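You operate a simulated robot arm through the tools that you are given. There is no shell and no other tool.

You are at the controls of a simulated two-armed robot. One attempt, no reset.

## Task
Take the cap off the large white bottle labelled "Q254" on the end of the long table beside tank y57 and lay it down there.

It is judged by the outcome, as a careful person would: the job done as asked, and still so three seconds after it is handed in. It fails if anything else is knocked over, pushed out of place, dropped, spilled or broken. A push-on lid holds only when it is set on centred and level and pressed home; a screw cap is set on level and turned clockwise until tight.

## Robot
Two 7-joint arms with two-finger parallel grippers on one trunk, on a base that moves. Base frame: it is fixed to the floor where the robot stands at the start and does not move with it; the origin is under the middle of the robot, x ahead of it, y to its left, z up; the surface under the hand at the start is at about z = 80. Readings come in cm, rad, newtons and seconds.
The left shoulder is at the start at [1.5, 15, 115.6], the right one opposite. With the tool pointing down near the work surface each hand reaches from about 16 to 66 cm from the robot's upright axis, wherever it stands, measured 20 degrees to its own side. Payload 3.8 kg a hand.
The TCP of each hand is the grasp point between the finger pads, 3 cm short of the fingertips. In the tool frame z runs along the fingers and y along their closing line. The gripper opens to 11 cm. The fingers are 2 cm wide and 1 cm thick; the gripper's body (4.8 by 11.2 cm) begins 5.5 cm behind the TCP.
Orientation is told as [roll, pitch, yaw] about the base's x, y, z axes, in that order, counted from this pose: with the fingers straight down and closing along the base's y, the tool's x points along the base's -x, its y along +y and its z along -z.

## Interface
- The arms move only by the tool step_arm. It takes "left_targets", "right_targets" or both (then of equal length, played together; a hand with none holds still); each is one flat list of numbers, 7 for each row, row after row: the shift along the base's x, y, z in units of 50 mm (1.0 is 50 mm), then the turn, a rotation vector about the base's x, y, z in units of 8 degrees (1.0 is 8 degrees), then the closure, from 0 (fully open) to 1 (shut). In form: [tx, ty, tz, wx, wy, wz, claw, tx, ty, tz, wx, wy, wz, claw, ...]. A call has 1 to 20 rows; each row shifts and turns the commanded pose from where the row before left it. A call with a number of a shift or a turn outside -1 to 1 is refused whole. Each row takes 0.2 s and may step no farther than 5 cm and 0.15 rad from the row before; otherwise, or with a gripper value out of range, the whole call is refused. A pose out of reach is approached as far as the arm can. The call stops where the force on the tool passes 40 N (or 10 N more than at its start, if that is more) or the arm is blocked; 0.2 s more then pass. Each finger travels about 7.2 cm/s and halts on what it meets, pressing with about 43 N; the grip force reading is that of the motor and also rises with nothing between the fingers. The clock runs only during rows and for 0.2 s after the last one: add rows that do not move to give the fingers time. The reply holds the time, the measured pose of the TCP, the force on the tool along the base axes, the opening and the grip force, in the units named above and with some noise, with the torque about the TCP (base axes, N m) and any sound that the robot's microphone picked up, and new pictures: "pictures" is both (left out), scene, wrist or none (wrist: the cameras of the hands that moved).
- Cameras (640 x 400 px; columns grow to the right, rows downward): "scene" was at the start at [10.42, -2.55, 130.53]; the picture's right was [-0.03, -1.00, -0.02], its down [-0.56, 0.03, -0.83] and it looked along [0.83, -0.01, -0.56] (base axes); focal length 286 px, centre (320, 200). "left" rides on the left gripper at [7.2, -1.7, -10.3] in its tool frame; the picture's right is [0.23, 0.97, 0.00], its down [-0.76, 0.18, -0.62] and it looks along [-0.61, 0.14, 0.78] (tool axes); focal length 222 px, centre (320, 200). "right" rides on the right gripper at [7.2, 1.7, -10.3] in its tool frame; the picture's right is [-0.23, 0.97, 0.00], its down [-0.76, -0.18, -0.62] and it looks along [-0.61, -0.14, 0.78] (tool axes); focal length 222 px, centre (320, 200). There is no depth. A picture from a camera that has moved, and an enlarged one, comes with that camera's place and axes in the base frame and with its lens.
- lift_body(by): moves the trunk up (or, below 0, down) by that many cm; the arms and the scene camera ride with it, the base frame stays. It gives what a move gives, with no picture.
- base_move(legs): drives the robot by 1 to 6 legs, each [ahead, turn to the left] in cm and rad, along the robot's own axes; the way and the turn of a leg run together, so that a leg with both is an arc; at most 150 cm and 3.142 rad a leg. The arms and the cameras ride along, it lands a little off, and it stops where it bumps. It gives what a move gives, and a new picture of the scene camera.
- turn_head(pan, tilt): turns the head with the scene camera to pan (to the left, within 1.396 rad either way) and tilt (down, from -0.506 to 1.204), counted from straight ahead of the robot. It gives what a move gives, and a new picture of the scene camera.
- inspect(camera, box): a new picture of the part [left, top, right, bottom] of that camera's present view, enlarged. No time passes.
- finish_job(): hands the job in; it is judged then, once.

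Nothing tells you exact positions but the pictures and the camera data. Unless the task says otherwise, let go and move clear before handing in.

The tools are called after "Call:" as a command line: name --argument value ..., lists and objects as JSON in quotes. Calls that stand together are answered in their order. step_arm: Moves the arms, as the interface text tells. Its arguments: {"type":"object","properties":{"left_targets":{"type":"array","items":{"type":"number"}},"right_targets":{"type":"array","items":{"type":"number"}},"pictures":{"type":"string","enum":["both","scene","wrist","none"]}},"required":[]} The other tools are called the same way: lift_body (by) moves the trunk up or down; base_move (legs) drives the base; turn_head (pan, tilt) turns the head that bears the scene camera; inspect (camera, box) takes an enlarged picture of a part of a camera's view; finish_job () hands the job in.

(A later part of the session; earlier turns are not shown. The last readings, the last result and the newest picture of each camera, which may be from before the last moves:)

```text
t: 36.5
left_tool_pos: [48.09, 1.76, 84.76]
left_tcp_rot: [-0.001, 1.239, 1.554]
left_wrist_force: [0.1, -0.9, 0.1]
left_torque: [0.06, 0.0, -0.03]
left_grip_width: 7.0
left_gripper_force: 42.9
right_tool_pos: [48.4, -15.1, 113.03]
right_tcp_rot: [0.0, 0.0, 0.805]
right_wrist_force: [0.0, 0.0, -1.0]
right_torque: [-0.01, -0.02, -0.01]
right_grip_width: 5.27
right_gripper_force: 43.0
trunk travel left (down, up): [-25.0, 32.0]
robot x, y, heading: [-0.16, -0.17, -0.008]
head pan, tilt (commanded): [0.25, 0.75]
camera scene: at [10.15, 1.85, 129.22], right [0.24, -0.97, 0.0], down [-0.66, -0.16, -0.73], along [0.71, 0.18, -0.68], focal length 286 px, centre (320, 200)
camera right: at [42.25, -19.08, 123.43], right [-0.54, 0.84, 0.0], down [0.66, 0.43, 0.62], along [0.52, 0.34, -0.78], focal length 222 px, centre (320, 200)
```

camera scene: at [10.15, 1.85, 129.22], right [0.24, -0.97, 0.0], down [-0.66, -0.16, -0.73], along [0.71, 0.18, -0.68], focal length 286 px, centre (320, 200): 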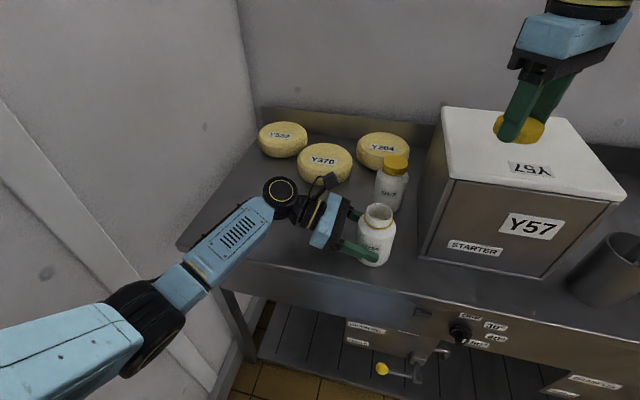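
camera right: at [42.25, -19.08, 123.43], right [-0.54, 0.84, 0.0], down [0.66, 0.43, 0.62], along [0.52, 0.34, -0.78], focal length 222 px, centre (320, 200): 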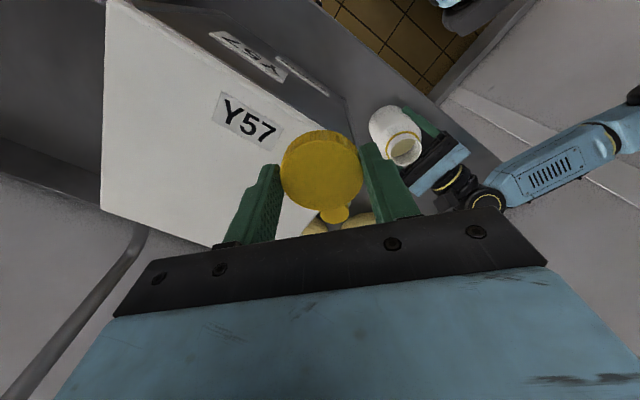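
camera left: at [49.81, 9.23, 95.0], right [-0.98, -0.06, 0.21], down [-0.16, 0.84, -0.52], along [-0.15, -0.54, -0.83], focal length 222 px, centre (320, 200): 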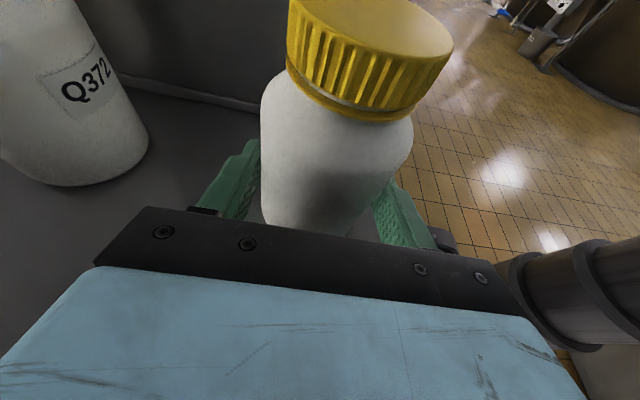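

The right hand is clear with the cap. Now I open the left gripper gently around the bottle and check that it stands upright.

Call:
step_arm --left_targets '[0, 0, 0, 0, 0, 0, 0.34, 0, 0, 0, 0, 0, 0, 0.3, 0, 0, 0, 0, 0, 0, 0.2, 0, 0, 0, 0, 0, 0, 0.05, 0, 0, 0, 0, 0, 0, 0.05]' --pictures "both"

Call:
inspect --camera "scene" --box '[310, 140, 450, 280]'

```text
t: 37.7
left_tool_pos: [48.05, 1.86, 84.69]
left_tcp_rot: [-0.002, 1.238, 1.553]
left_wrist_force: [0.4, 0.1, 0.5]
left_torque: [0.01, -0.04, 0.04]
left_grip_width: 10.44
left_gripper_force: 0.1
right_tool_pos: [48.35, -15.09, 113.3]
right_tcp_rot: [0.001, 0.0, 0.805]
right_wrist_force: [0.1, 0.5, -0.4]
right_torque: [0.03, 0.01, 0.03]
right_grip_width: 5.22
right_gripper_force: 43.0
trunk travel left (down, up): [-25.0, 32.0]
robot x, y, heading: [0.12, 0.0, -0.004]
head pan, tilt (commanded): [0.25, 0.75]
camera scene: at [10.13, 1.85, 129.22], right [0.24, -0.97, 0.0], down [-0.66, -0.17, -0.73], along [0.71, 0.18, -0.68], focal length 286 px, centre (320, 200)
camera left: at [49.8, 9.22, 94.99], right [-0.97, -0.06, 0.21], down [-0.16, 0.84, -0.52], along [-0.15, -0.54, -0.83], focal length 222 px, centre (320, 200)
```

scene: 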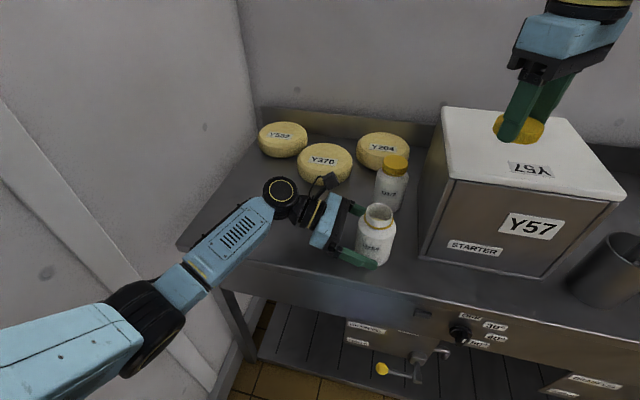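
left: 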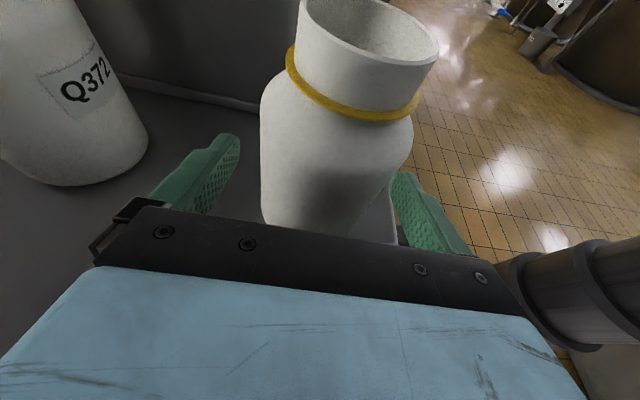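

```text
2.86 times, centred on (380, 210) of scene
camera zoom: at [10.13, 1.85, 129.22], right [0.24, -0.97, 0.0], down [-0.66, -0.17, -0.73], along [0.71, 0.18, -0.68], focal length 818 px, centre (149, 171)
```

zoom: 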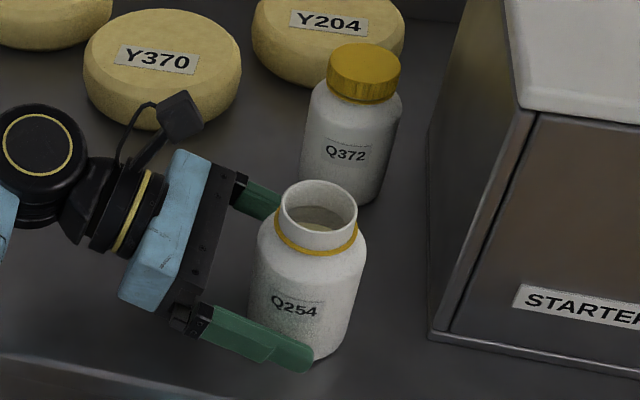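

The bottle stands upright on its own. I withdraw the left hand straight back along its approach, then raise it.

Call:
step_arm --left_targets '[0, 0.37, 0, 0, 0, 0, 0, 0, 0.37, 0, 0, 0, 0, 0, 0, 0.37, 0, 0, 0, 0, 0, 0, 0.37, 0, 0, 0, 0, 0, 0, 0, 0.5, 0, 0, 0, 0, 0, 0, 0.6, 0, 0, 0, 0, 0, 0, 0.6, 0, 0, 0, 0, 0, 0, 0.6, 0, 0, 0, 0, 0, 0, 0.6, 0, 0, 0, 0, 0, 0, 0.6, 0, 0, 0, 0, 0, 0, 0.6, 0, 0, 0, 0, 0, 0, 0.6, 0, 0, 0, 0, 0, 0, 0, 0, 0, 0, 0]' --pictures "scene"

```text
t: 40.5
left_tool_pos: [47.96, 9.19, 108.36]
left_tcp_rot: [0.0, 1.238, 1.554]
left_wrist_force: [0.6, 0.0, 0.1]
left_torque: [-0.01, 0.03, 0.0]
left_grip_width: 10.97
left_gripper_force: 0.0
right_tool_pos: [48.46, -15.12, 113.05]
right_tcp_rot: [0.001, 0.0, 0.806]
right_wrist_force: [0.2, -0.3, -0.4]
right_torque: [0.02, -0.01, -0.02]
right_grip_width: 5.25
right_gripper_force: 42.6
trunk travel left (down, up): [-25.0, 32.0]
robot x, y, heading: [-0.32, -0.37, -0.001]
head pan, tilt (commanded): [0.25, 0.75]
camera scene: at [10.14, 1.86, 129.22], right [0.24, -0.97, 0.0], down [-0.66, -0.17, -0.73], along [0.71, 0.18, -0.68], focal length 286 px, centre (320, 200)
```

scene: 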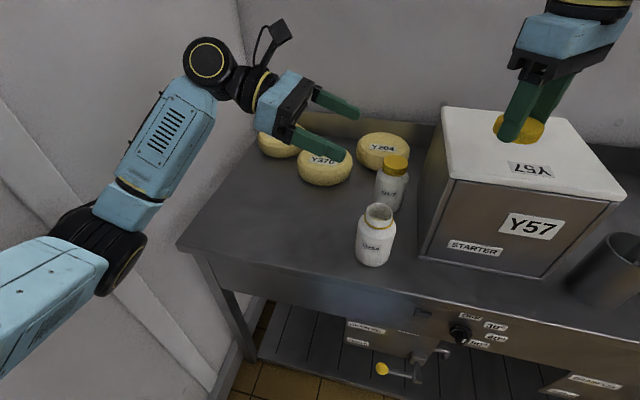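

Call:
step_arm --left_targets '[0, 0.06, 0, 0.985, 0, 0, 0, 0, 0.06, 0, 0.985, 0, 0, 0, 0, 0.06, 0, 0.985, 0, 0, 0, 0, 0.06, 0, 0.985, 0, 0, 0, 0, 0.06, 0, 0.985, 0, 0, 0, 0, 0.06, 0, 0.985, 0, 0, 0, 0, 0.06, 0, 0.985, 0, 0, 0, 0, 0.06, 0, 0.985, 0, 0, 0, 0, 0.06, 0, 0.985, 0, 0, 0, 0, 0, 0, 0, 0, 0, 0]' --pictures "scene"

```text
t: 42.7
left_tool_pos: [47.93, 11.89, 108.42]
left_tcp_rot: [0.016, 0.0, 1.566]
left_wrist_force: [0.2, -0.2, -0.7]
left_torque: [0.0, 0.01, -0.01]
left_grip_width: 10.99
left_gripper_force: 0.1
right_tool_pos: [48.31, -15.11, 113.12]
right_tcp_rot: [-0.001, 0.0, 0.805]
right_wrist_force: [0.1, -0.4, 0.2]
right_torque: [-0.01, 0.01, 0.01]
right_grip_width: 5.21
right_gripper_force: 43.1
trunk travel left (down, up): [-25.0, 32.0]
robot x, y, heading: [0.0, 0.02, -0.003]
head pan, tilt (commanded): [0.25, 0.75]
camera scene: at [10.14, 1.88, 129.22], right [0.24, -0.97, 0.0], down [-0.66, -0.17, -0.73], along [0.71, 0.18, -0.68], focal length 286 px, centre (320, 200)
```

scene: 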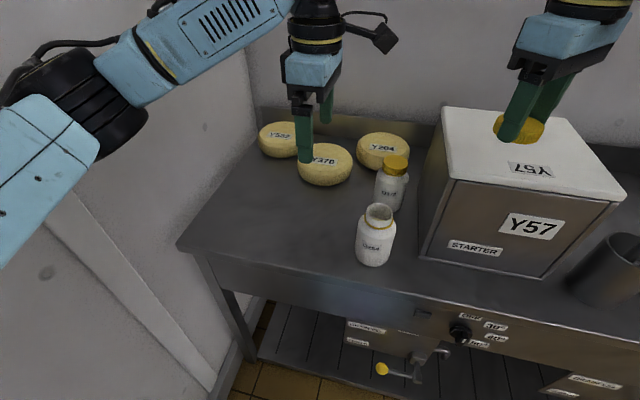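

Call:
step_arm --left_targets '[0, 0.17, 0.1, 0, 0, -0.9375, 0, 0, 0.17, 0.1, 0, 0, -0.9375, 0, 0, 0.17, 0.1, 0, 0, -0.9375, 0, 0, 0.17, 0.1, 0, 0, -0.9375, 0, 0, 0.17, 0.1, 0, 0, -0.9375, 0, 0, 0.17, 0.1, 0, 0, -0.9375, 0, 0, 0.17, 0.1, 0, 0, -0.9375, 0, 0, 0.17, 0.1, 0, 0, -0.9375, 0, 0, 0.17, 0.1, 0, 0, -0.9375, 0, 0, 0.17, 0.1, 0, 0, -0.9375, 0, 0, 0.17, 0.1, 0, 0, -0.9375, 0, 0, 0.17, 0.1, 0, 0, -0.9375, 0, 0, 0, 0, 0, 0, 0, 0]' --right_targets '[0, 0, 0, 0, 0, -0.48, 0.7, 0, 0, 0, 0, 0, -0.48, 0.7, 0, 0, 0, 0, 0, -0.48, 0.7, 0, 0, 0, 0, 0, -0.48, 0.7, 0, 0, 0, 0, 0, -0.48, 0.7, 0, 0, 0, 0, 0, -0.48, 0.7, 0, 0, 0, 0, 0, -0.48, 0.7, 0, 0, 0, 0, 0, -0.48, 0.7, 0, 0, 0, 0, 0, -0.48, 0.7, 0, 0, 0, 0, 0, -0.48, 0.7, 0, 0, 0, 0, 0, -0.48, 0.7, 0, 0, 0, 0, 0, -0.48, 0.7, 0, 0, 0, 0, 0, 0, 0.7]' --pictures "both"

```text
t: 45.5
left_tool_pos: [48.25, 21.52, 114.14]
left_tcp_rot: [0.019, 0.006, -0.011]
left_wrist_force: [-0.4, 0.7, 0.1]
left_torque: [-0.01, -0.02, 0.04]
left_grip_width: 11.0
left_gripper_force: 0.1
right_tool_pos: [48.74, -15.6, 112.85]
right_tcp_rot: [0.004, 0.004, 0.001]
right_wrist_force: [0.1, -0.5, 0.4]
right_torque: [0.02, 0.04, -0.01]
right_grip_width: 5.24
right_gripper_force: 42.8
trunk travel left (down, up): [-25.0, 32.0]
robot x, y, heading: [0.14, 0.03, -0.006]
head pan, tilt (commanded): [0.25, 0.75]
camera scene: at [10.43, 1.22, 129.18], right [0.24, -0.97, -0.01], down [-0.66, -0.16, -0.73], along [0.71, 0.18, -0.68], focal length 286 px, centre (320, 200)
camera right: at [41.56, -13.97, 123.15], right [0.23, 0.97, 0.0], down [0.76, -0.18, 0.62], along [0.61, -0.14, -0.78], focal length 222 px, centre (320, 200)
camera left: at [41.06, 19.73, 124.53], right [-0.22, 0.98, 0.02], down [0.77, 0.16, 0.62], along [0.6, 0.15, -0.78], focal length 222 px, centre (320, 200)
```

scene: 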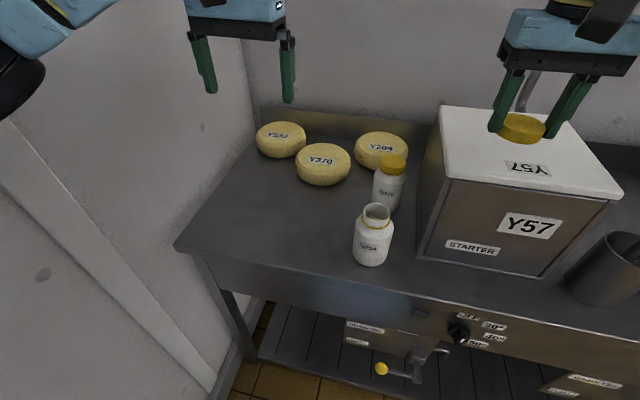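
right: 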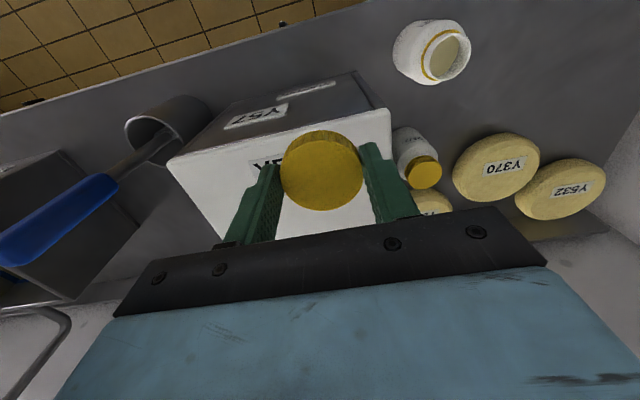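
left: 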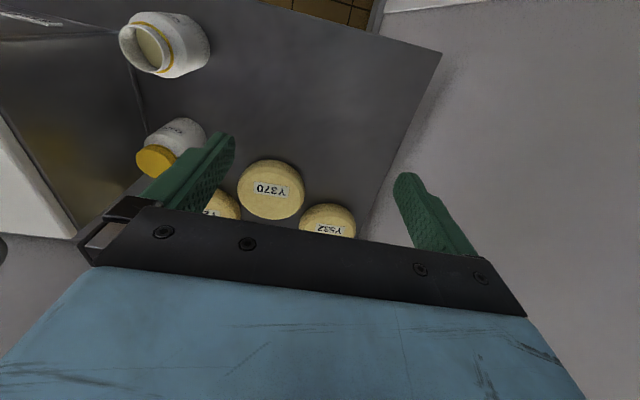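

Nothing else has moved. I raise the left hand for room, then carry the cap over to the clear spot left of the bottle at about (51, 11.5), still high.

Call:
step_arm --left_targets '[0, 0, 0.4, 0, 0, 0, 0, 0, 0, 0.4, 0, 0, 0, 0, 0, 0, 0.4, 0, 0, 0, 0, 0, 0, 0.4, 0, 0, 0, 0, 0, 0, 0, 0, 0, 0, 0, 0, 0, 0, 0, 0, 0, 0, 0, 0, 0, 0, 0, 0, 0, 0, 0, 0, 0, 0, 0, 0, 0, 0, 0, 0, 0, 0, 0, 0, 0, 0, 0, 0, 0, 0, 0, 0, 0, 0, 0, 0, 0, 0, 0, 0, 0, 0, 0, 0, 0, 0, 0, 0, 0, 0, 0]' --right_targets '[0, 0, 0, 0, 0, 0, 0.7, 0, 0, 0, 0, 0, 0, 0.7, 0, 0, 0, 0, 0, 0, 0.7, 0, 0, 0, 0, 0, 0, 0.7, 0.06, 0.68, 0, 0, 0, 0, 0.7, 0.06, 0.68, 0, 0, 0, 0, 0.7, 0.06, 0.68, 0, 0, 0, 0, 0.7, 0.06, 0.68, 0, 0, 0, 0, 0.7, 0.06, 0.68, 0, 0, 0, 0, 0.7, 0.06, 0.68, 0, 0, 0, 0, 0.7, 0.06, 0.68, 0, 0, 0, 0, 0.7, 0.06, 0.68, 0, 0, 0, 0, 0.7, 0, 0, 0, 0, 0, 0, 0.7]' --pictures "both"

```text
t: 48.3
left_tool_pos: [48.07, 22.23, 122.14]
left_tcp_rot: [0.015, -0.001, -0.003]
left_wrist_force: [2.1, 8.9, -0.8]
left_torque: [-0.08, 0.01, 0.32]
left_grip_width: 10.51
left_gripper_force: 0.1
right_tool_pos: [50.58, 9.83, 112.89]
right_tcp_rot: [0.0, 0.0, 0.002]
right_wrist_force: [-2.6, -9.4, 0.8]
right_torque: [0.99, -0.28, 0.3]
right_grip_width: 5.23
right_gripper_force: 43.7
right hand out of reach, approached as far as the arm can: row 12
trunk travel left (down, up): [-25.0, 32.0]
robot x, y, heading: [0.06, -0.37, -0.005]
head pan, tilt (commanded): [0.25, 0.75]
camera scene: at [10.12, 1.9, 129.22], right [0.24, -0.97, 0.0], down [-0.66, -0.17, -0.73], along [0.71, 0.18, -0.68], focal length 286 px, centre (320, 200)
camera right: at [43.43, 11.57, 123.24], right [0.23, 0.97, 0.0], down [0.76, -0.17, 0.62], along [0.61, -0.14, -0.78], focal length 222 px, centre (320, 200)
camera left: at [40.68, 20.41, 132.48], right [-0.22, 0.97, 0.02], down [0.76, 0.17, 0.63], along [0.61, 0.15, -0.78], focal length 222 px, centre (320, 200)
```

scene: 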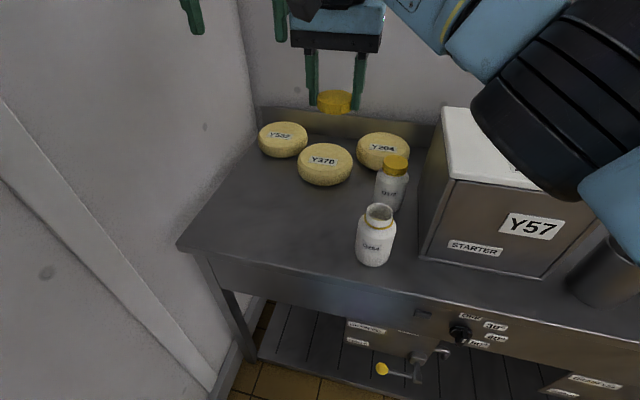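
right: 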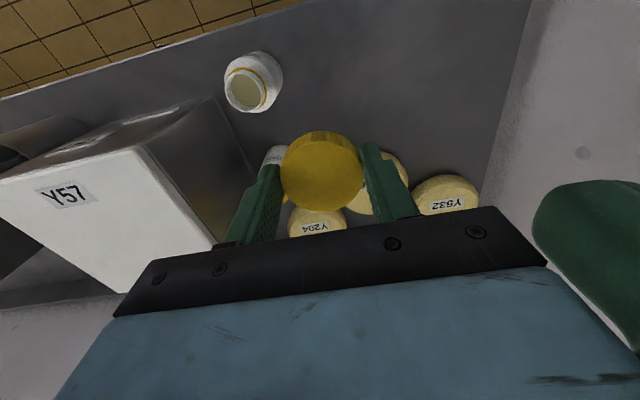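
left: 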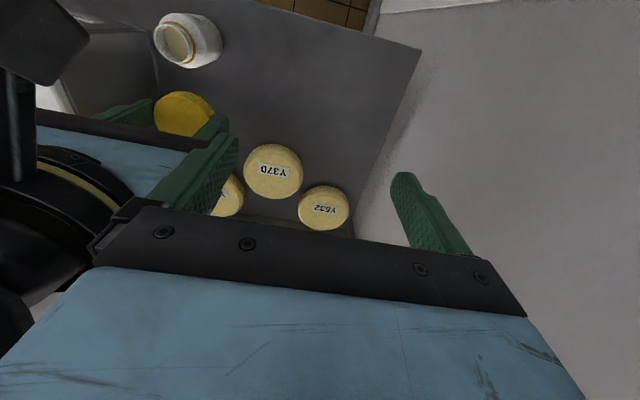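

The two hands brushed lightly at about 9 N, with no harm done. I back the right hand off, lower it partway, then shift to the drop spot below the left hand.

Call:
step_arm --right_targets '[-0.15, -0.4, 0, 0, 0, 0, 0.7, -0.15, -0.3, 0, 0, 0, 0, 0.7, 0, 0, -0.5, 0, 0, 0, 0.7, 0, 0, -0.6, 0, 0, 0, 0.7, 0, 0, -0.6, 0, 0, 0, 0.7, 0, 0, -0.6, 0, 0, 0, 0.7, 0, 0, 0, 0, 0, 0, 0.7]' --pictures "both"

```text
t: 49.9
left_tool_pos: [47.98, 22.07, 122.29]
left_tcp_rot: [0.017, -0.002, -0.004]
left_wrist_force: [0.7, 0.4, 0.3]
left_torque: [-0.02, -0.01, -0.02]
left_grip_width: 11.0
left_gripper_force: 0.1
right_tool_pos: [48.98, 6.24, 101.32]
right_tcp_rot: [0.0, -0.001, 0.002]
right_wrist_force: [0.4, 0.2, 0.5]
right_torque: [0.0, 0.03, -0.01]
right_grip_width: 5.28
right_gripper_force: 43.0
trunk travel left (down, up): [-25.0, 32.0]
robot x, y, heading: [0.14, 0.18, -0.008]
head pan, tilt (commanded): [0.25, 0.75]
camera scene: at [10.12, 1.86, 129.23], right [0.24, -0.97, 0.0], down [-0.66, -0.17, -0.73], along [0.71, 0.18, -0.68], focal length 286 px, centre (320, 200)
camera right: at [41.78, 7.88, 111.59], right [0.23, 0.97, 0.0], down [0.76, -0.18, 0.62], along [0.61, -0.14, -0.78], focal length 222 px, centre (320, 200)
```

scene: 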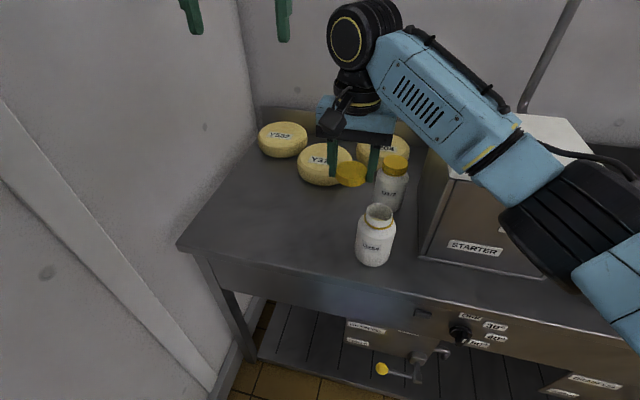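
right: 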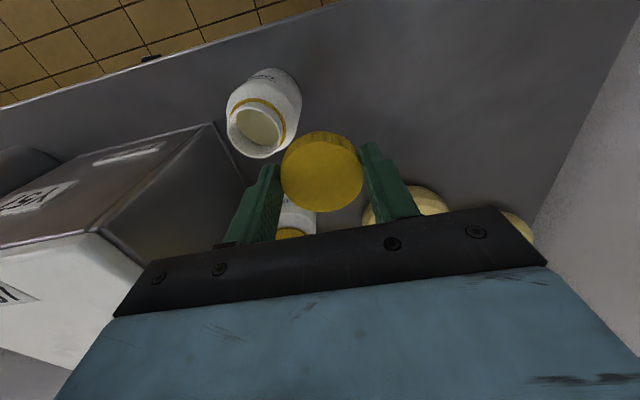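

Call:
step_arm --right_targets '[-0.1, 0.36, -0.2, 0, 0, 0, 0.7, -0.1, 0.36, -0.2, 0, 0, 0, 0.7, 0, 0.36, -0.2, 0, 0, 0, 0.7, 0, 0, -0.4, 0, 0, 0, 0.7, 0, 0, 0, 0, 0, 0, 0.7]' --pictures "both"

Call:
inspect --camera "left" --box '[0, 0, 400, 250]'

```text
t: 51.1
left_tool_pos: [47.94, 22.08, 122.22]
left_tcp_rot: [0.016, 0.0, -0.004]
left_wrist_force: [-0.5, 0.1, 0.4]
left_torque: [0.03, -0.02, -0.02]
left_grip_width: 10.99
left_gripper_force: 0.1
right_tool_pos: [48.11, 11.76, 96.42]
right_tcp_rot: [0.0, 0.0, 0.001]
right_wrist_force: [0.0, -0.9, -1.0]
right_torque: [0.02, 0.01, 0.04]
right_grip_width: 5.21
right_gripper_force: 42.9
trunk travel left (down, up): [-25.0, 32.0]
robot x, y, heading: [-0.19, 0.16, -0.009]
head pan, tilt (commanded): [0.25, 0.75]
camera scene: at [10.12, 1.87, 129.22], right [0.24, -0.97, 0.0], down [-0.66, -0.17, -0.73], along [0.71, 0.18, -0.68], focal length 286 px, centre (320, 200)
camera right: at [40.97, 13.48, 106.79], right [0.23, 0.97, 0.0], down [0.76, -0.18, 0.62], along [0.61, -0.14, -0.78], focal length 222 px, centre (320, 200)
```

scene: 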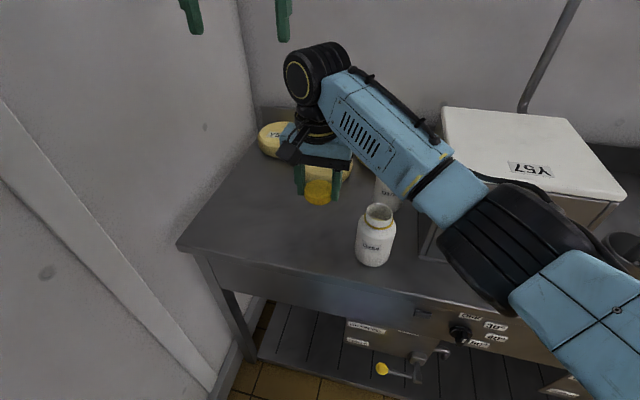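
right: 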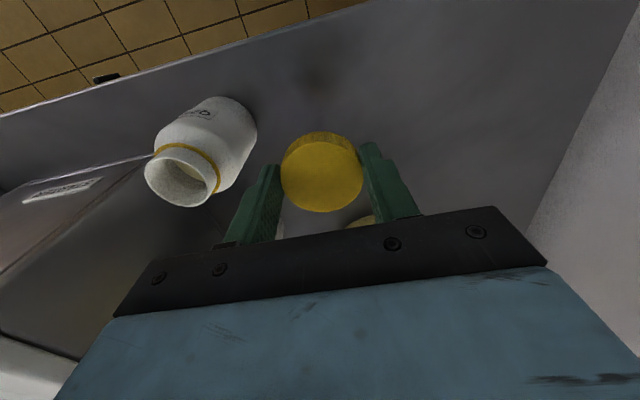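

```text
1.60 times, centred on (200, 125) of left
camera zoom: at [40.65, 20.32, 132.5], right [-0.22, 0.97, 0.02], down [0.76, 0.16, 0.63], along [0.61, 0.15, -0.78], focal length 355 px, centre (512, 320)
```

zoom: 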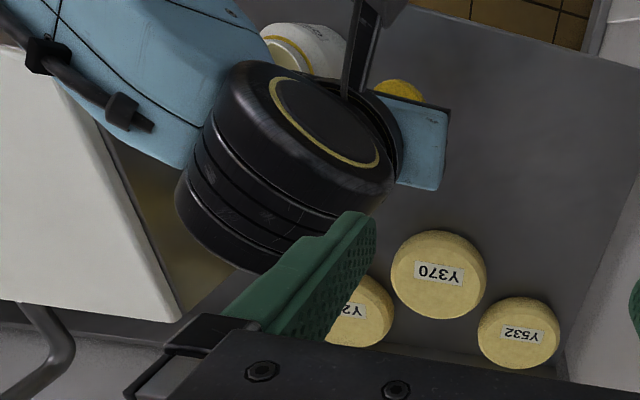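

Lowering here would bring the right forearm low over the open bottle. Raising the trunk first will lift and straighten that arm, so I do that.

Call:
lift_body --by 12

Call:
turn_head --pan 0.2 --tilt 0.9

```text
t: 52.6
left_tool_pos: [48.01, 22.07, 134.17]
left_tcp_rot: [0.017, 0.001, -0.004]
left_wrist_force: [0.1, -0.2, -0.4]
left_torque: [-0.01, 0.01, 0.02]
left_grip_width: 11.01
left_gripper_force: 0.1
right_tool_pos: [48.14, 11.74, 108.46]
right_tcp_rot: [-0.002, 0.0, 0.003]
right_wrist_force: [0.4, 0.3, -0.4]
right_torque: [0.03, 0.01, -0.02]
right_grip_width: 5.22
right_gripper_force: 42.8
trunk travel left (down, up): [-37.0, 20.0]
robot x, y, heading: [0.13, 0.0, -0.002]
head pan, tilt (commanded): [0.25, 0.75]
```

```text
t: 53.3
left_tool_pos: [47.97, 22.1, 134.15]
left_tcp_rot: [0.015, 0.0, -0.004]
left_wrist_force: [-0.1, 0.6, -0.8]
left_torque: [-0.01, 0.0, -0.02]
left_grip_width: 11.01
left_gripper_force: 0.1
right_tool_pos: [48.12, 11.81, 108.48]
right_tcp_rot: [0.0, 0.001, 0.003]
right_wrist_force: [0.6, 0.4, 0.3]
right_torque: [-0.01, 0.0, -0.03]
right_grip_width: 5.22
right_gripper_force: 43.6
trunk travel left (down, up): [-37.0, 20.0]
robot x, y, heading: [0.31, -0.29, -0.005]
head pan, tilt (commanded): [0.201, 0.901]
camera scene: at [9.49, 1.32, 140.04], right [0.19, -0.98, 0.0], down [-0.77, -0.15, -0.62], along [0.61, 0.12, -0.78], focal length 286 px, centre (320, 200)
```

scene: 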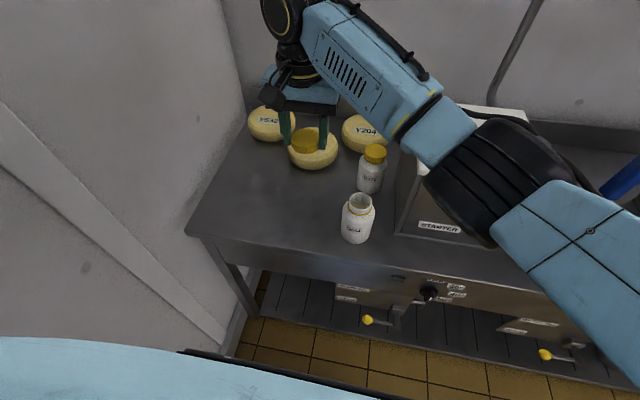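

Call:
step_arm --right_targets '[0, 0, -0.5, 0, 0, 0, 0.7, 0, 0, -0.5, 0, 0, 0, 0.7, 0, 0, -0.5, 0, 0, 0, 0.7, 0, 0, -0.5, 0, 0, 0, 0.7, 0, 0, -0.5, 0, 0, 0, 0.7, 0, 0, 0, 0, 0, 0, 0.7]' --pictures "both"

```text
t: 54.7
left_tool_pos: [47.89, 22.16, 134.27]
left_tcp_rot: [0.016, 0.0, -0.006]
left_wrist_force: [-0.8, -0.1, 0.2]
left_torque: [-0.03, 0.0, -0.02]
left_grip_width: 10.97
left_gripper_force: 0.0
right_tool_pos: [48.65, 11.0, 95.78]
right_tcp_rot: [-0.004, -0.006, -0.009]
right_wrist_force: [0.1, 0.3, 0.1]
right_torque: [-0.02, -0.01, 0.0]
right_grip_width: 5.23
right_gripper_force: 42.9
trunk travel left (down, up): [-37.0, 20.0]
robot x, y, heading: [-0.26, -0.02, -0.008]
head pan, tilt (commanded): [0.201, 0.901]
camera scene: at [9.48, 1.33, 140.04], right [0.19, -0.98, 0.0], down [-0.77, -0.15, -0.62], along [0.61, 0.12, -0.78], focal length 286 px, centre (320, 200)
camera right: at [41.51, 12.85, 106.12], right [0.24, 0.97, 0.0], down [0.76, -0.18, 0.63], along [0.61, -0.15, -0.78], focal length 222 px, centre (320, 200)
```

scene: 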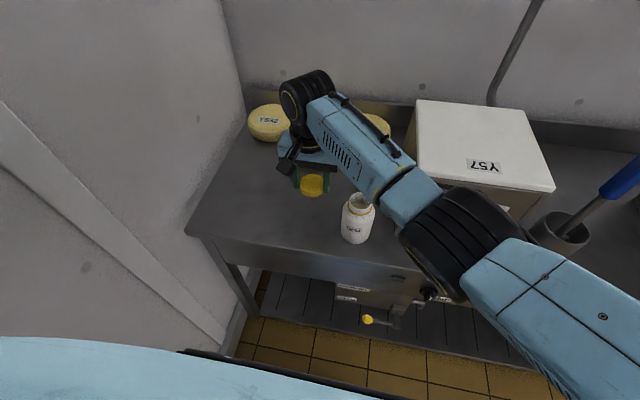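
right: 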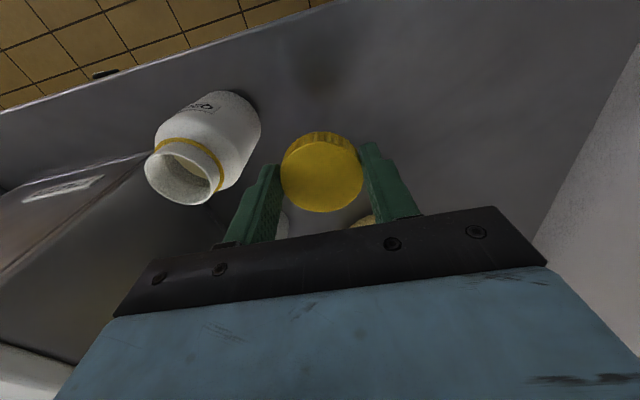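

Call:
inspect --camera "scene" --box '[270, 140, 400, 250]'

Call:
inspect --camera "right" --box '[200, 100, 440, 250]'

```text
3.64 times, centred on (335, 195) of scene
camera zoom: at [9.48, 1.33, 140.04], right [0.19, -0.98, 0.0], down [-0.77, -0.15, -0.62], along [0.61, 0.12, -0.78], focal length 1042 px, centre (266, 218)
```

zoom: 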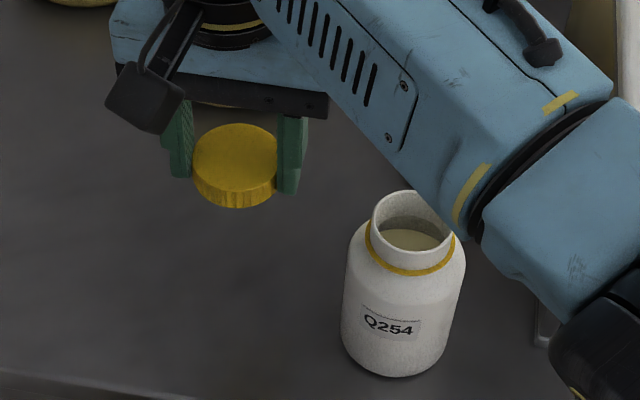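

```text
2.67 times, centred on (320, 175) of right
camera zoom: at [41.51, 12.85, 106.12], right [0.24, 0.97, 0.0], down [0.76, -0.18, 0.63], along [0.61, -0.15, -0.78], focal length 592 px, centre (320, 267)
```

zoom: 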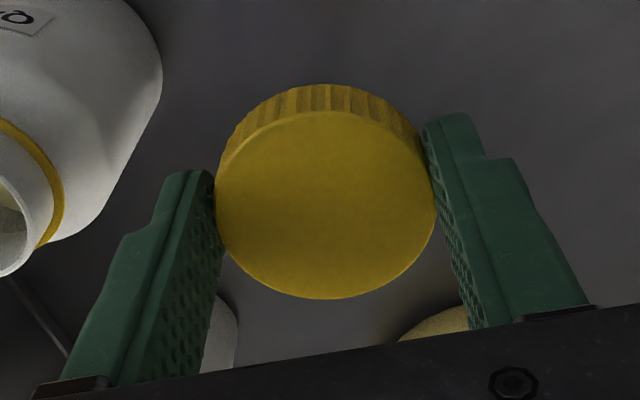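

The forearm is well above the bottle and the cap is level in the fingers. I continue down to a centimetre or so above the table.

Call:
step_arm --right_targets '[0, 0.02, -0.45, 0, 0, 0, 0.7, 0, 0.02, -0.45, 0, 0, 0, 0.7, 0, 0.02, -0.45, 0, 0, 0, 0.7, 0, 0.02, -0.45, 0, 0, 0, 0.7, 0, 0.02, -0.3, 0, 0, 0, 0.7, 0, 0, 0, 0, 0, 0, 0.7]' --pictures "both"

Call:
inspect --camera "scene" --box '[270, 140, 400, 250]'

```text
t: 56.1
left_tool_pos: [47.98, 21.98, 134.17]
left_tcp_rot: [0.017, 0.001, -0.006]
left_wrist_force: [0.6, -0.1, 1.5]
left_torque: [-0.01, -0.05, -0.05]
left_grip_width: 10.99
left_gripper_force: 0.1
right_tool_pos: [48.46, 10.34, 85.78]
right_tcp_rot: [-0.003, -0.006, -0.01]
right_wrist_force: [0.3, 1.5, -0.5]
right_torque: [0.0, -0.01, -0.01]
right_grip_width: 5.25
right_gripper_force: 42.6
right hand out of reach, approached as far as the arm can: row 4, 5
trunk travel left (down, up): [-37.0, 20.0]
robot x, y, heading: [0.32, -0.16, -0.0]
head pan, tilt (commanded): [0.201, 0.901]
camera scene: at [9.49, 1.32, 140.03], right [0.19, -0.98, 0.0], down [-0.77, -0.15, -0.62], along [0.61, 0.12, -0.78], focal length 286 px, centre (320, 200)
camera right: at [41.19, 12.09, 96.03], right [0.24, 0.97, 0.0], down [0.76, -0.18, 0.63], along [0.61, -0.15, -0.78], focal length 222 px, centre (320, 200)
```

scene: 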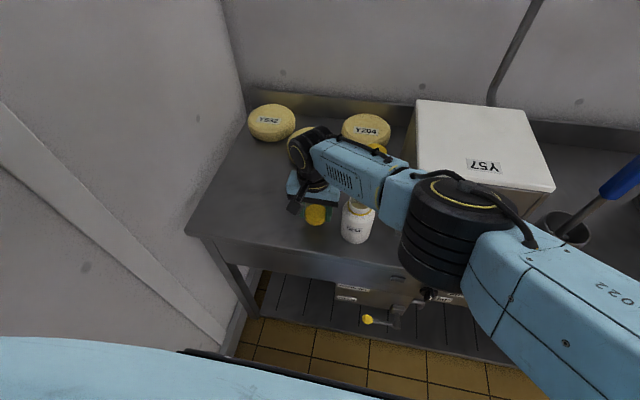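
right: 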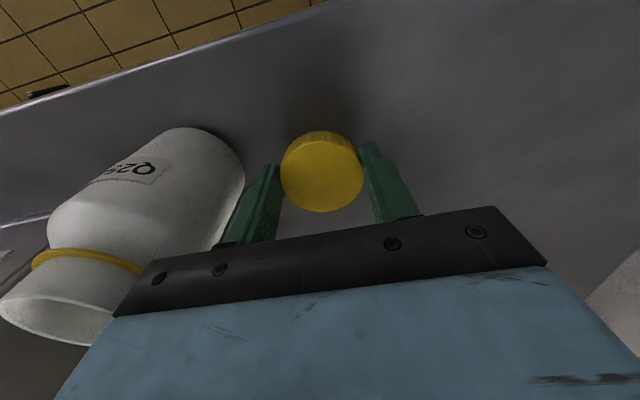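

```text
3.64 times, centred on (335, 195) of scene
camera zoom: at [9.49, 1.32, 140.03], right [0.19, -0.98, 0.0], down [-0.77, -0.15, -0.62], along [0.61, 0.12, -0.78], focal length 1042 px, centre (266, 218)
```

zoom: 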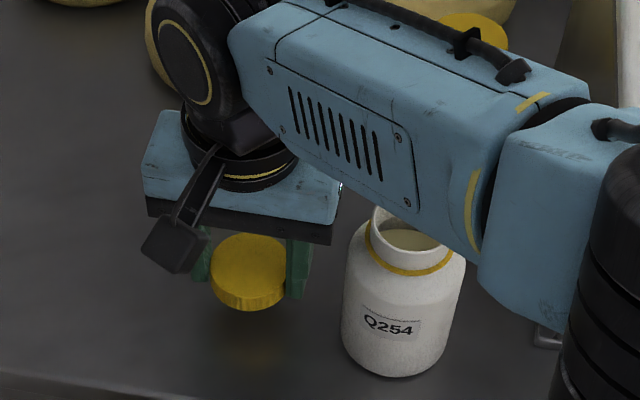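

The arm nears its reach limit here and the gripper body passes within a centimetre of the bottle. I rise, turn the hand so its narrow side faces the bottle, and lower the trunk a little for reach.

Call:
step_arm --right_targets '[0, 0.05, 0.6, 0, 0, 0, 0.7, 0, 0.05, 0.6, 0, 0, 0, 0.7, 0, 0, 0.6, 0, 0, 0, 0.7, 0, 0, 0, 0, 0, -1, 0.7, 0, 0, 0, 0, 0, -1, 0.7, 0, 0, 0, 0, 0, -1, 0.7, 0, 0, 0, 0, 0, -1, 0.7, 0, 0, 0, 0, 0, -1, 0.7, 0, 0, 0, 0, 0, -1, 0.7, 0, 0, 0, 0, 0, -1, 0.7, 0, 0, 0, 0, 0, -1, 0.7, 0, 0, 0, 0, 0, -1, 0.7, 0, 0, 0, 0, 0, -1, 0.7, 0, 0, 0, 0, 0, -0.6, 0.7, 0, 0, 0, 0, 0, 0, 0.7]' --pictures "both"

```text
t: 59.3
left_tool_pos: [47.95, 21.98, 134.18]
left_tcp_rot: [0.016, 0.002, -0.006]
left_wrist_force: [-1.0, 0.4, 0.2]
left_torque: [0.01, -0.03, 0.0]
left_grip_width: 10.99
left_gripper_force: 0.1
right_tool_pos: [48.86, 9.35, 93.97]
right_tcp_rot: [0.001, -0.019, -1.508]
right_wrist_force: [-0.1, 0.0, 0.0]
right_torque: [0.02, 0.01, 0.01]
right_grip_width: 5.24
right_gripper_force: 42.8
trunk travel left (down, up): [-37.0, 20.0]
robot x, y, heading: [0.16, 0.04, -0.008]
head pan, tilt (commanded): [0.201, 0.901]
camera scene: at [9.5, 1.32, 140.03], right [0.19, -0.98, 0.0], down [-0.77, -0.15, -0.62], along [0.61, 0.12, -0.78], focal length 286 px, centre (320, 200)
camera right: at [50.24, 16.99, 104.2], right [0.99, -0.17, 0.01], down [-0.13, -0.76, 0.64], along [-0.1, -0.63, -0.77], focal length 222 px, centre (320, 200)
```

scene: 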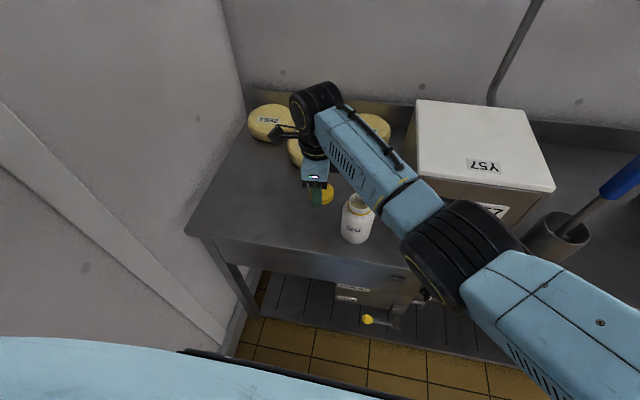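
right: 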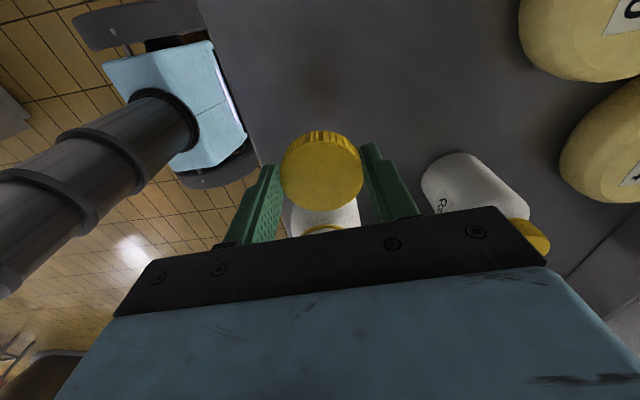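

Call:
lift_body --by -5

Call:
step_arm --right_targets '[0, 0.15, 0, 0, 0, 0, 0.7, 0, 0.15, 0, 0, 0, 0, 0.7, 0, 0, 0, 0, 0, 0, 0.7]' --pictures "both"

Call:
inspect --camera "scene" --box '[270, 140, 400, 250]'

```text
t: 60.2
left_tool_pos: [47.95, 22.09, 129.24]
left_tcp_rot: [0.014, 0.0, -0.006]
left_wrist_force: [0.3, 0.1, 0.3]
left_torque: [0.0, -0.04, -0.01]
left_grip_width: 10.98
left_gripper_force: 0.0
right_tool_pos: [48.91, 9.36, 89.13]
right_tcp_rot: [0.004, -0.02, -1.506]
right_wrist_force: [0.1, 0.7, 0.1]
right_torque: [0.0, 0.0, -0.01]
right_grip_width: 5.21
right_gripper_force: 43.5
trunk travel left (down, up): [-32.0, 25.0]
robot x, y, heading: [-0.09, -0.2, -0.004]
head pan, tilt (commanded): [0.201, 0.901]
```

```text
t: 61.0
left_tool_pos: [48.0, 22.06, 129.26]
left_tcp_rot: [0.016, 0.0, -0.006]
left_wrist_force: [0.1, 0.2, 0.2]
left_torque: [0.01, -0.01, 0.04]
left_grip_width: 11.02
left_gripper_force: 0.0
right_tool_pos: [48.27, 11.75, 89.03]
right_tcp_rot: [-0.004, -0.011, -1.494]
right_wrist_force: [-1.0, 0.1, 0.5]
right_torque: [0.01, 0.0, 0.0]
right_grip_width: 5.21
right_gripper_force: 42.5
trunk travel left (down, up): [-32.0, 25.0]
robot x, y, heading: [-0.13, -0.06, -0.006]
head pan, tilt (commanded): [0.201, 0.901]
camera scene: at [9.5, 1.31, 135.03], right [0.19, -0.98, 0.0], down [-0.77, -0.15, -0.62], along [0.61, 0.12, -0.78], focal length 286 px, centre (320, 200)
camera right: at [49.61, 19.2, 99.26], right [0.99, -0.15, 0.0], down [-0.12, -0.77, 0.63], along [-0.1, -0.62, -0.77], focal length 222 px, centre (320, 200)
```

scene: 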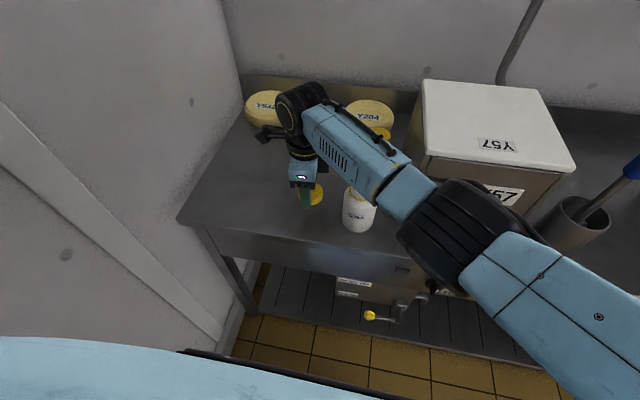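
right: 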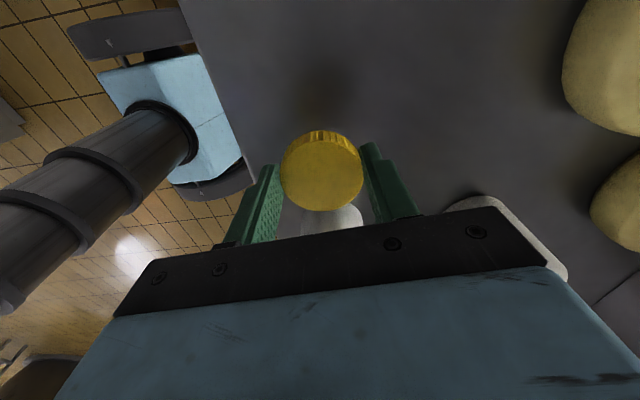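

```text
3.64 times, centred on (335, 195) of scene
camera zoom: at [9.5, 1.31, 135.03], right [0.19, -0.98, 0.0], down [-0.77, -0.15, -0.62], along [0.61, 0.12, -0.78], focal length 1042 px, centre (266, 218)
```

zoom: 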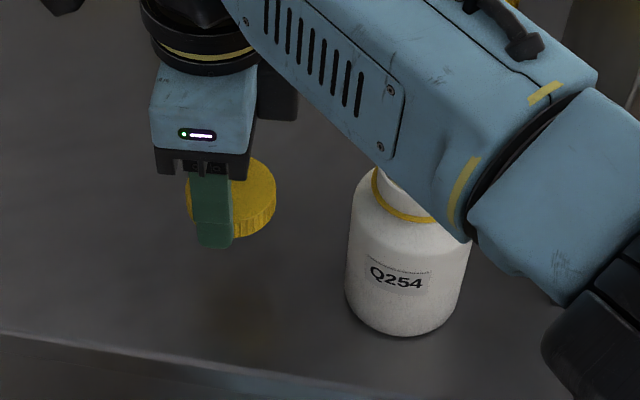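

The forearm still clears the bottle by a wide margin, and the hand's narrow side faces it. I lower further toward the table.

Call:
step_arm --right_targets '[0, 0, -0.3, 0, 0, 0, 0.7, 0, 0, -0.3, 0, 0, 0, 0.7, 0, 0, -0.25, 0, 0, 0, 0.7, 0, 0, 0, 0, 0, 0, 0.7]' --pictures "both"

Call:
inspect --camera "scene" --box '[270, 140, 400, 250]'

```text
t: 62.0
left_tool_pos: [47.97, 22.08, 129.18]
left_tcp_rot: [0.016, 0.001, -0.005]
left_wrist_force: [0.4, -0.3, 0.0]
left_torque: [-0.03, 0.02, -0.02]
left_grip_width: 11.02
left_gripper_force: 0.2
right_tool_pos: [47.78, 12.63, 84.99]
right_tcp_rot: [-0.001, -0.001, -1.48]
right_wrist_force: [-0.2, -0.1, -1.2]
right_torque: [-0.03, 0.02, 0.01]
right_grip_width: 5.21
right_gripper_force: 43.3
trunk travel left (down, up): [-32.0, 25.0]
robot x, y, heading: [0.02, -0.29, -0.001]
head pan, tilt (commanded): [0.201, 0.901]
camera scene: at [9.5, 1.31, 135.03], right [0.19, -0.98, 0.0], down [-0.77, -0.15, -0.62], along [0.61, 0.12, -0.78], focal length 286 px, centre (320, 200)
camera right: at [48.95, 20.16, 95.4], right [0.99, -0.14, 0.0], down [-0.11, -0.77, 0.62], along [-0.09, -0.62, -0.78], focal length 222 px, centre (320, 200)
```

scene: 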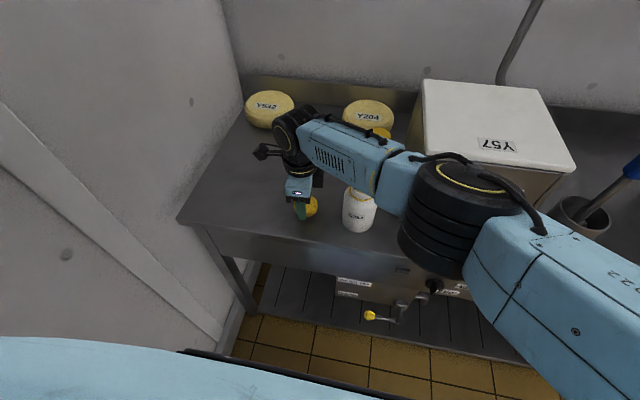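
right: 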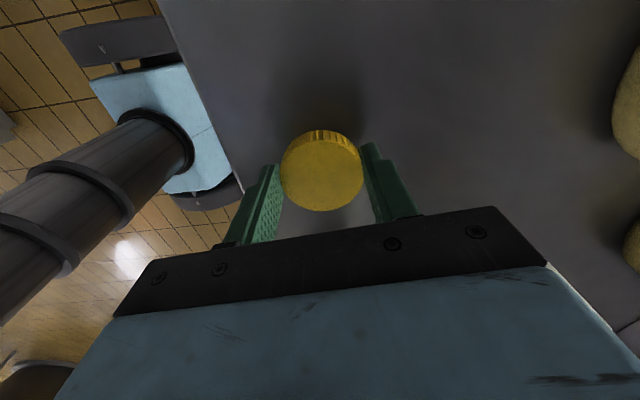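

```text
3.64 times, centred on (335, 195) of scene
camera zoom: at [9.5, 1.31, 135.03], right [0.19, -0.98, 0.0], down [-0.77, -0.15, -0.62], along [0.61, 0.12, -0.78], focal length 1042 px, centre (266, 218)
```

zoom: 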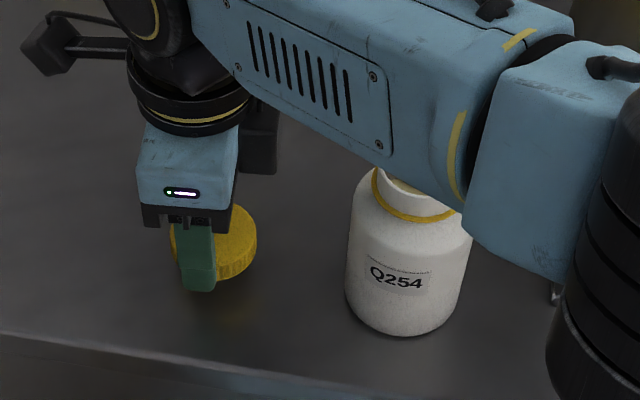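

Call:
step_arm --right_targets '[0, 0, -0.1, 0, 0, 0, 0.7, 0, 0, -0.1, 0, 0, 0, 0.7, 0, 0, 0, 0, 0, 0, 0.7]' --pictures "none"

Call:
inspect --camera "scene" --box '[280, 170, 340, 230]'

Call:
inspect --camera "right" --box '[200, 80, 440, 250]'

```text
t: 62.8
left_tool_pos: [47.98, 22.03, 129.22]
left_tcp_rot: [0.016, 0.0, -0.006]
left_wrist_force: [0.2, -0.4, -0.4]
left_torque: [-0.02, -0.02, 0.01]
left_grip_width: 10.97
left_gripper_force: 0.1
right_tool_pos: [47.78, 12.65, 84.19]
right_tcp_rot: [0.0, 0.0, -1.48]
right_wrist_force: [-0.2, -0.6, -0.2]
right_torque: [0.03, 0.01, 0.02]
right_grip_width: 5.23
right_gripper_force: 42.9
trunk travel left (down, up): [-32.0, 25.0]
robot x, y, heading: [0.22, -0.11, -0.005]
head pan, tilt (commanded): [0.201, 0.901]
```

```text
6.67 times, centred on (310, 200) of scene
camera zoom: at [9.5, 1.32, 135.03], right [0.19, -0.98, 0.0], down [-0.77, -0.15, -0.62], along [0.61, 0.12, -0.78], focal length 1910 px, centre (387, 200)
```

zoom: 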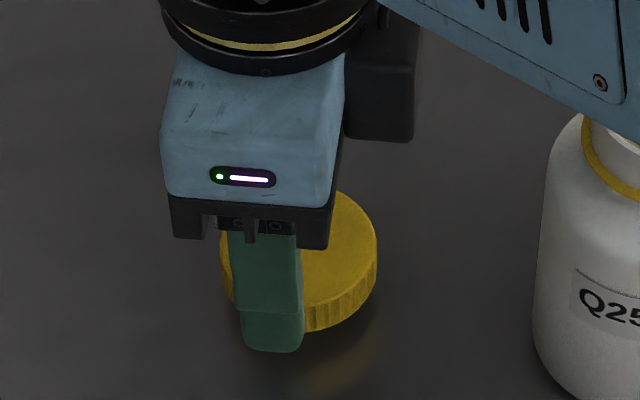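

```text
2.35 times, centred on (320, 165) of right
camera zoom: at [48.85, 19.94, 94.52], right [0.99, -0.14, 0.0], down [-0.11, -0.77, 0.62], along [-0.09, -0.62, -0.78], focal length 523 px, centre (320, 282)
```

zoom: 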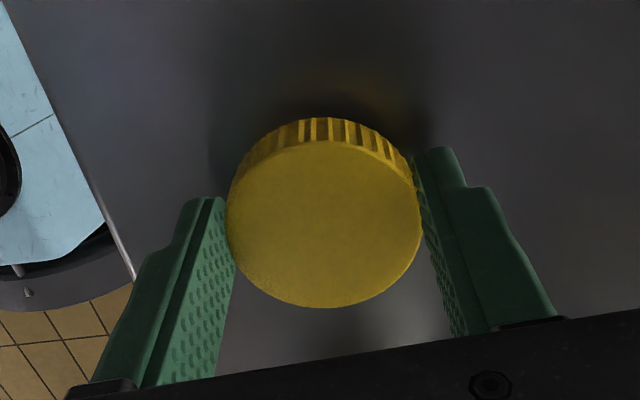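

The cap is about a centimetre above the table, so I approach in small steps and feel for contact.

Call:
step_arm --right_targets '[0, 0, -0.06, 0, 0, 0, 0.7, 0, 0, -0.06, 0, 0, 0, 0.7, 0, 0, 0, 0, 0, 0, 0.7]' --pictures "none"

```text
t: 63.6
left_tool_pos: [48.05, 22.02, 129.18]
left_tcp_rot: [0.016, 0.001, -0.005]
left_wrist_force: [0.2, 0.0, -0.5]
left_torque: [0.01, 0.02, 0.01]
left_grip_width: 11.0
left_gripper_force: 0.0
right_tool_pos: [47.88, 12.06, 83.66]
right_tcp_rot: [-0.002, -0.001, -1.479]
right_wrist_force: [-0.8, 0.2, -0.4]
right_torque: [0.0, 0.01, -0.01]
right_grip_width: 5.2
right_gripper_force: 42.9
right hand out of reach, approached as far as the arm can: row 1
trunk travel left (down, up): [-32.0, 25.0]
robot x, y, heading: [-0.03, -0.11, -0.007]
head pan, tilt (commanded): [0.201, 0.901]
```

Call:
lift_body --by -0.3

```text
t: 64.1
left_tool_pos: [47.94, 22.08, 128.9]
left_tcp_rot: [0.016, 0.0, -0.005]
left_wrist_force: [0.7, 0.0, 0.8]
left_torque: [0.01, -0.01, 0.01]
left_grip_width: 10.99
left_gripper_force: 0.1
right_tool_pos: [47.9, 12.16, 83.45]
right_tcp_rot: [0.0, -0.001, -1.481]
right_wrist_force: [0.9, -0.1, 0.0]
right_torque: [-0.01, -0.01, 0.01]
right_grip_width: 5.21
right_gripper_force: 43.3
trunk travel left (down, up): [-31.7, 25.3]
robot x, y, heading: [-0.25, -0.39, -0.006]
head pan, tilt (commanded): [0.201, 0.901]
```

Call:
lift_body --by -0.3

Call:
inspect --camera "scene" --box '[280, 170, 340, 230]'

```text
t: 64.6
left_tool_pos: [47.89, 22.07, 128.57]
left_tcp_rot: [0.016, -0.003, -0.003]
left_wrist_force: [-0.2, -0.2, -0.4]
left_torque: [0.02, -0.02, 0.01]
left_grip_width: 10.98
left_gripper_force: 0.0
right_tool_pos: [47.9, 12.1, 83.09]
right_tcp_rot: [0.001, 0.0, -1.479]
right_wrist_force: [-0.2, -1.9, 10.1]
right_torque: [-0.24, 0.03, 0.05]
right_grip_width: 5.23
right_gripper_force: 42.8
trunk travel left (down, up): [-31.4, 25.6]
robot x, y, heading: [-0.08, -0.37, -0.006]
head pan, tilt (commanded): [0.201, 0.901]
```

```text
6.67 times, centred on (310, 200) of scene
camera zoom: at [9.42, 1.28, 134.45], right [0.19, -0.98, 0.0], down [-0.77, -0.15, -0.62], along [0.61, 0.12, -0.78], focal length 1910 px, centre (387, 200)
```

zoom: 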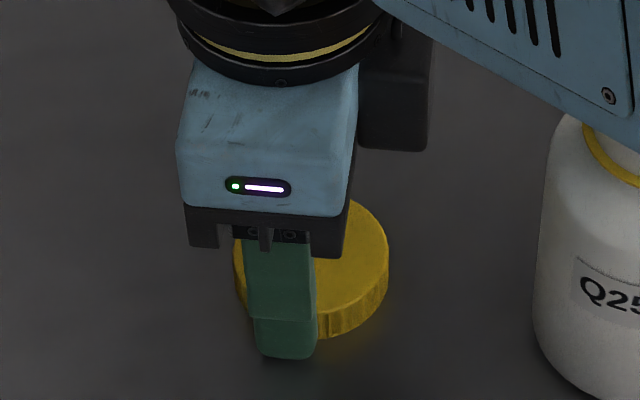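

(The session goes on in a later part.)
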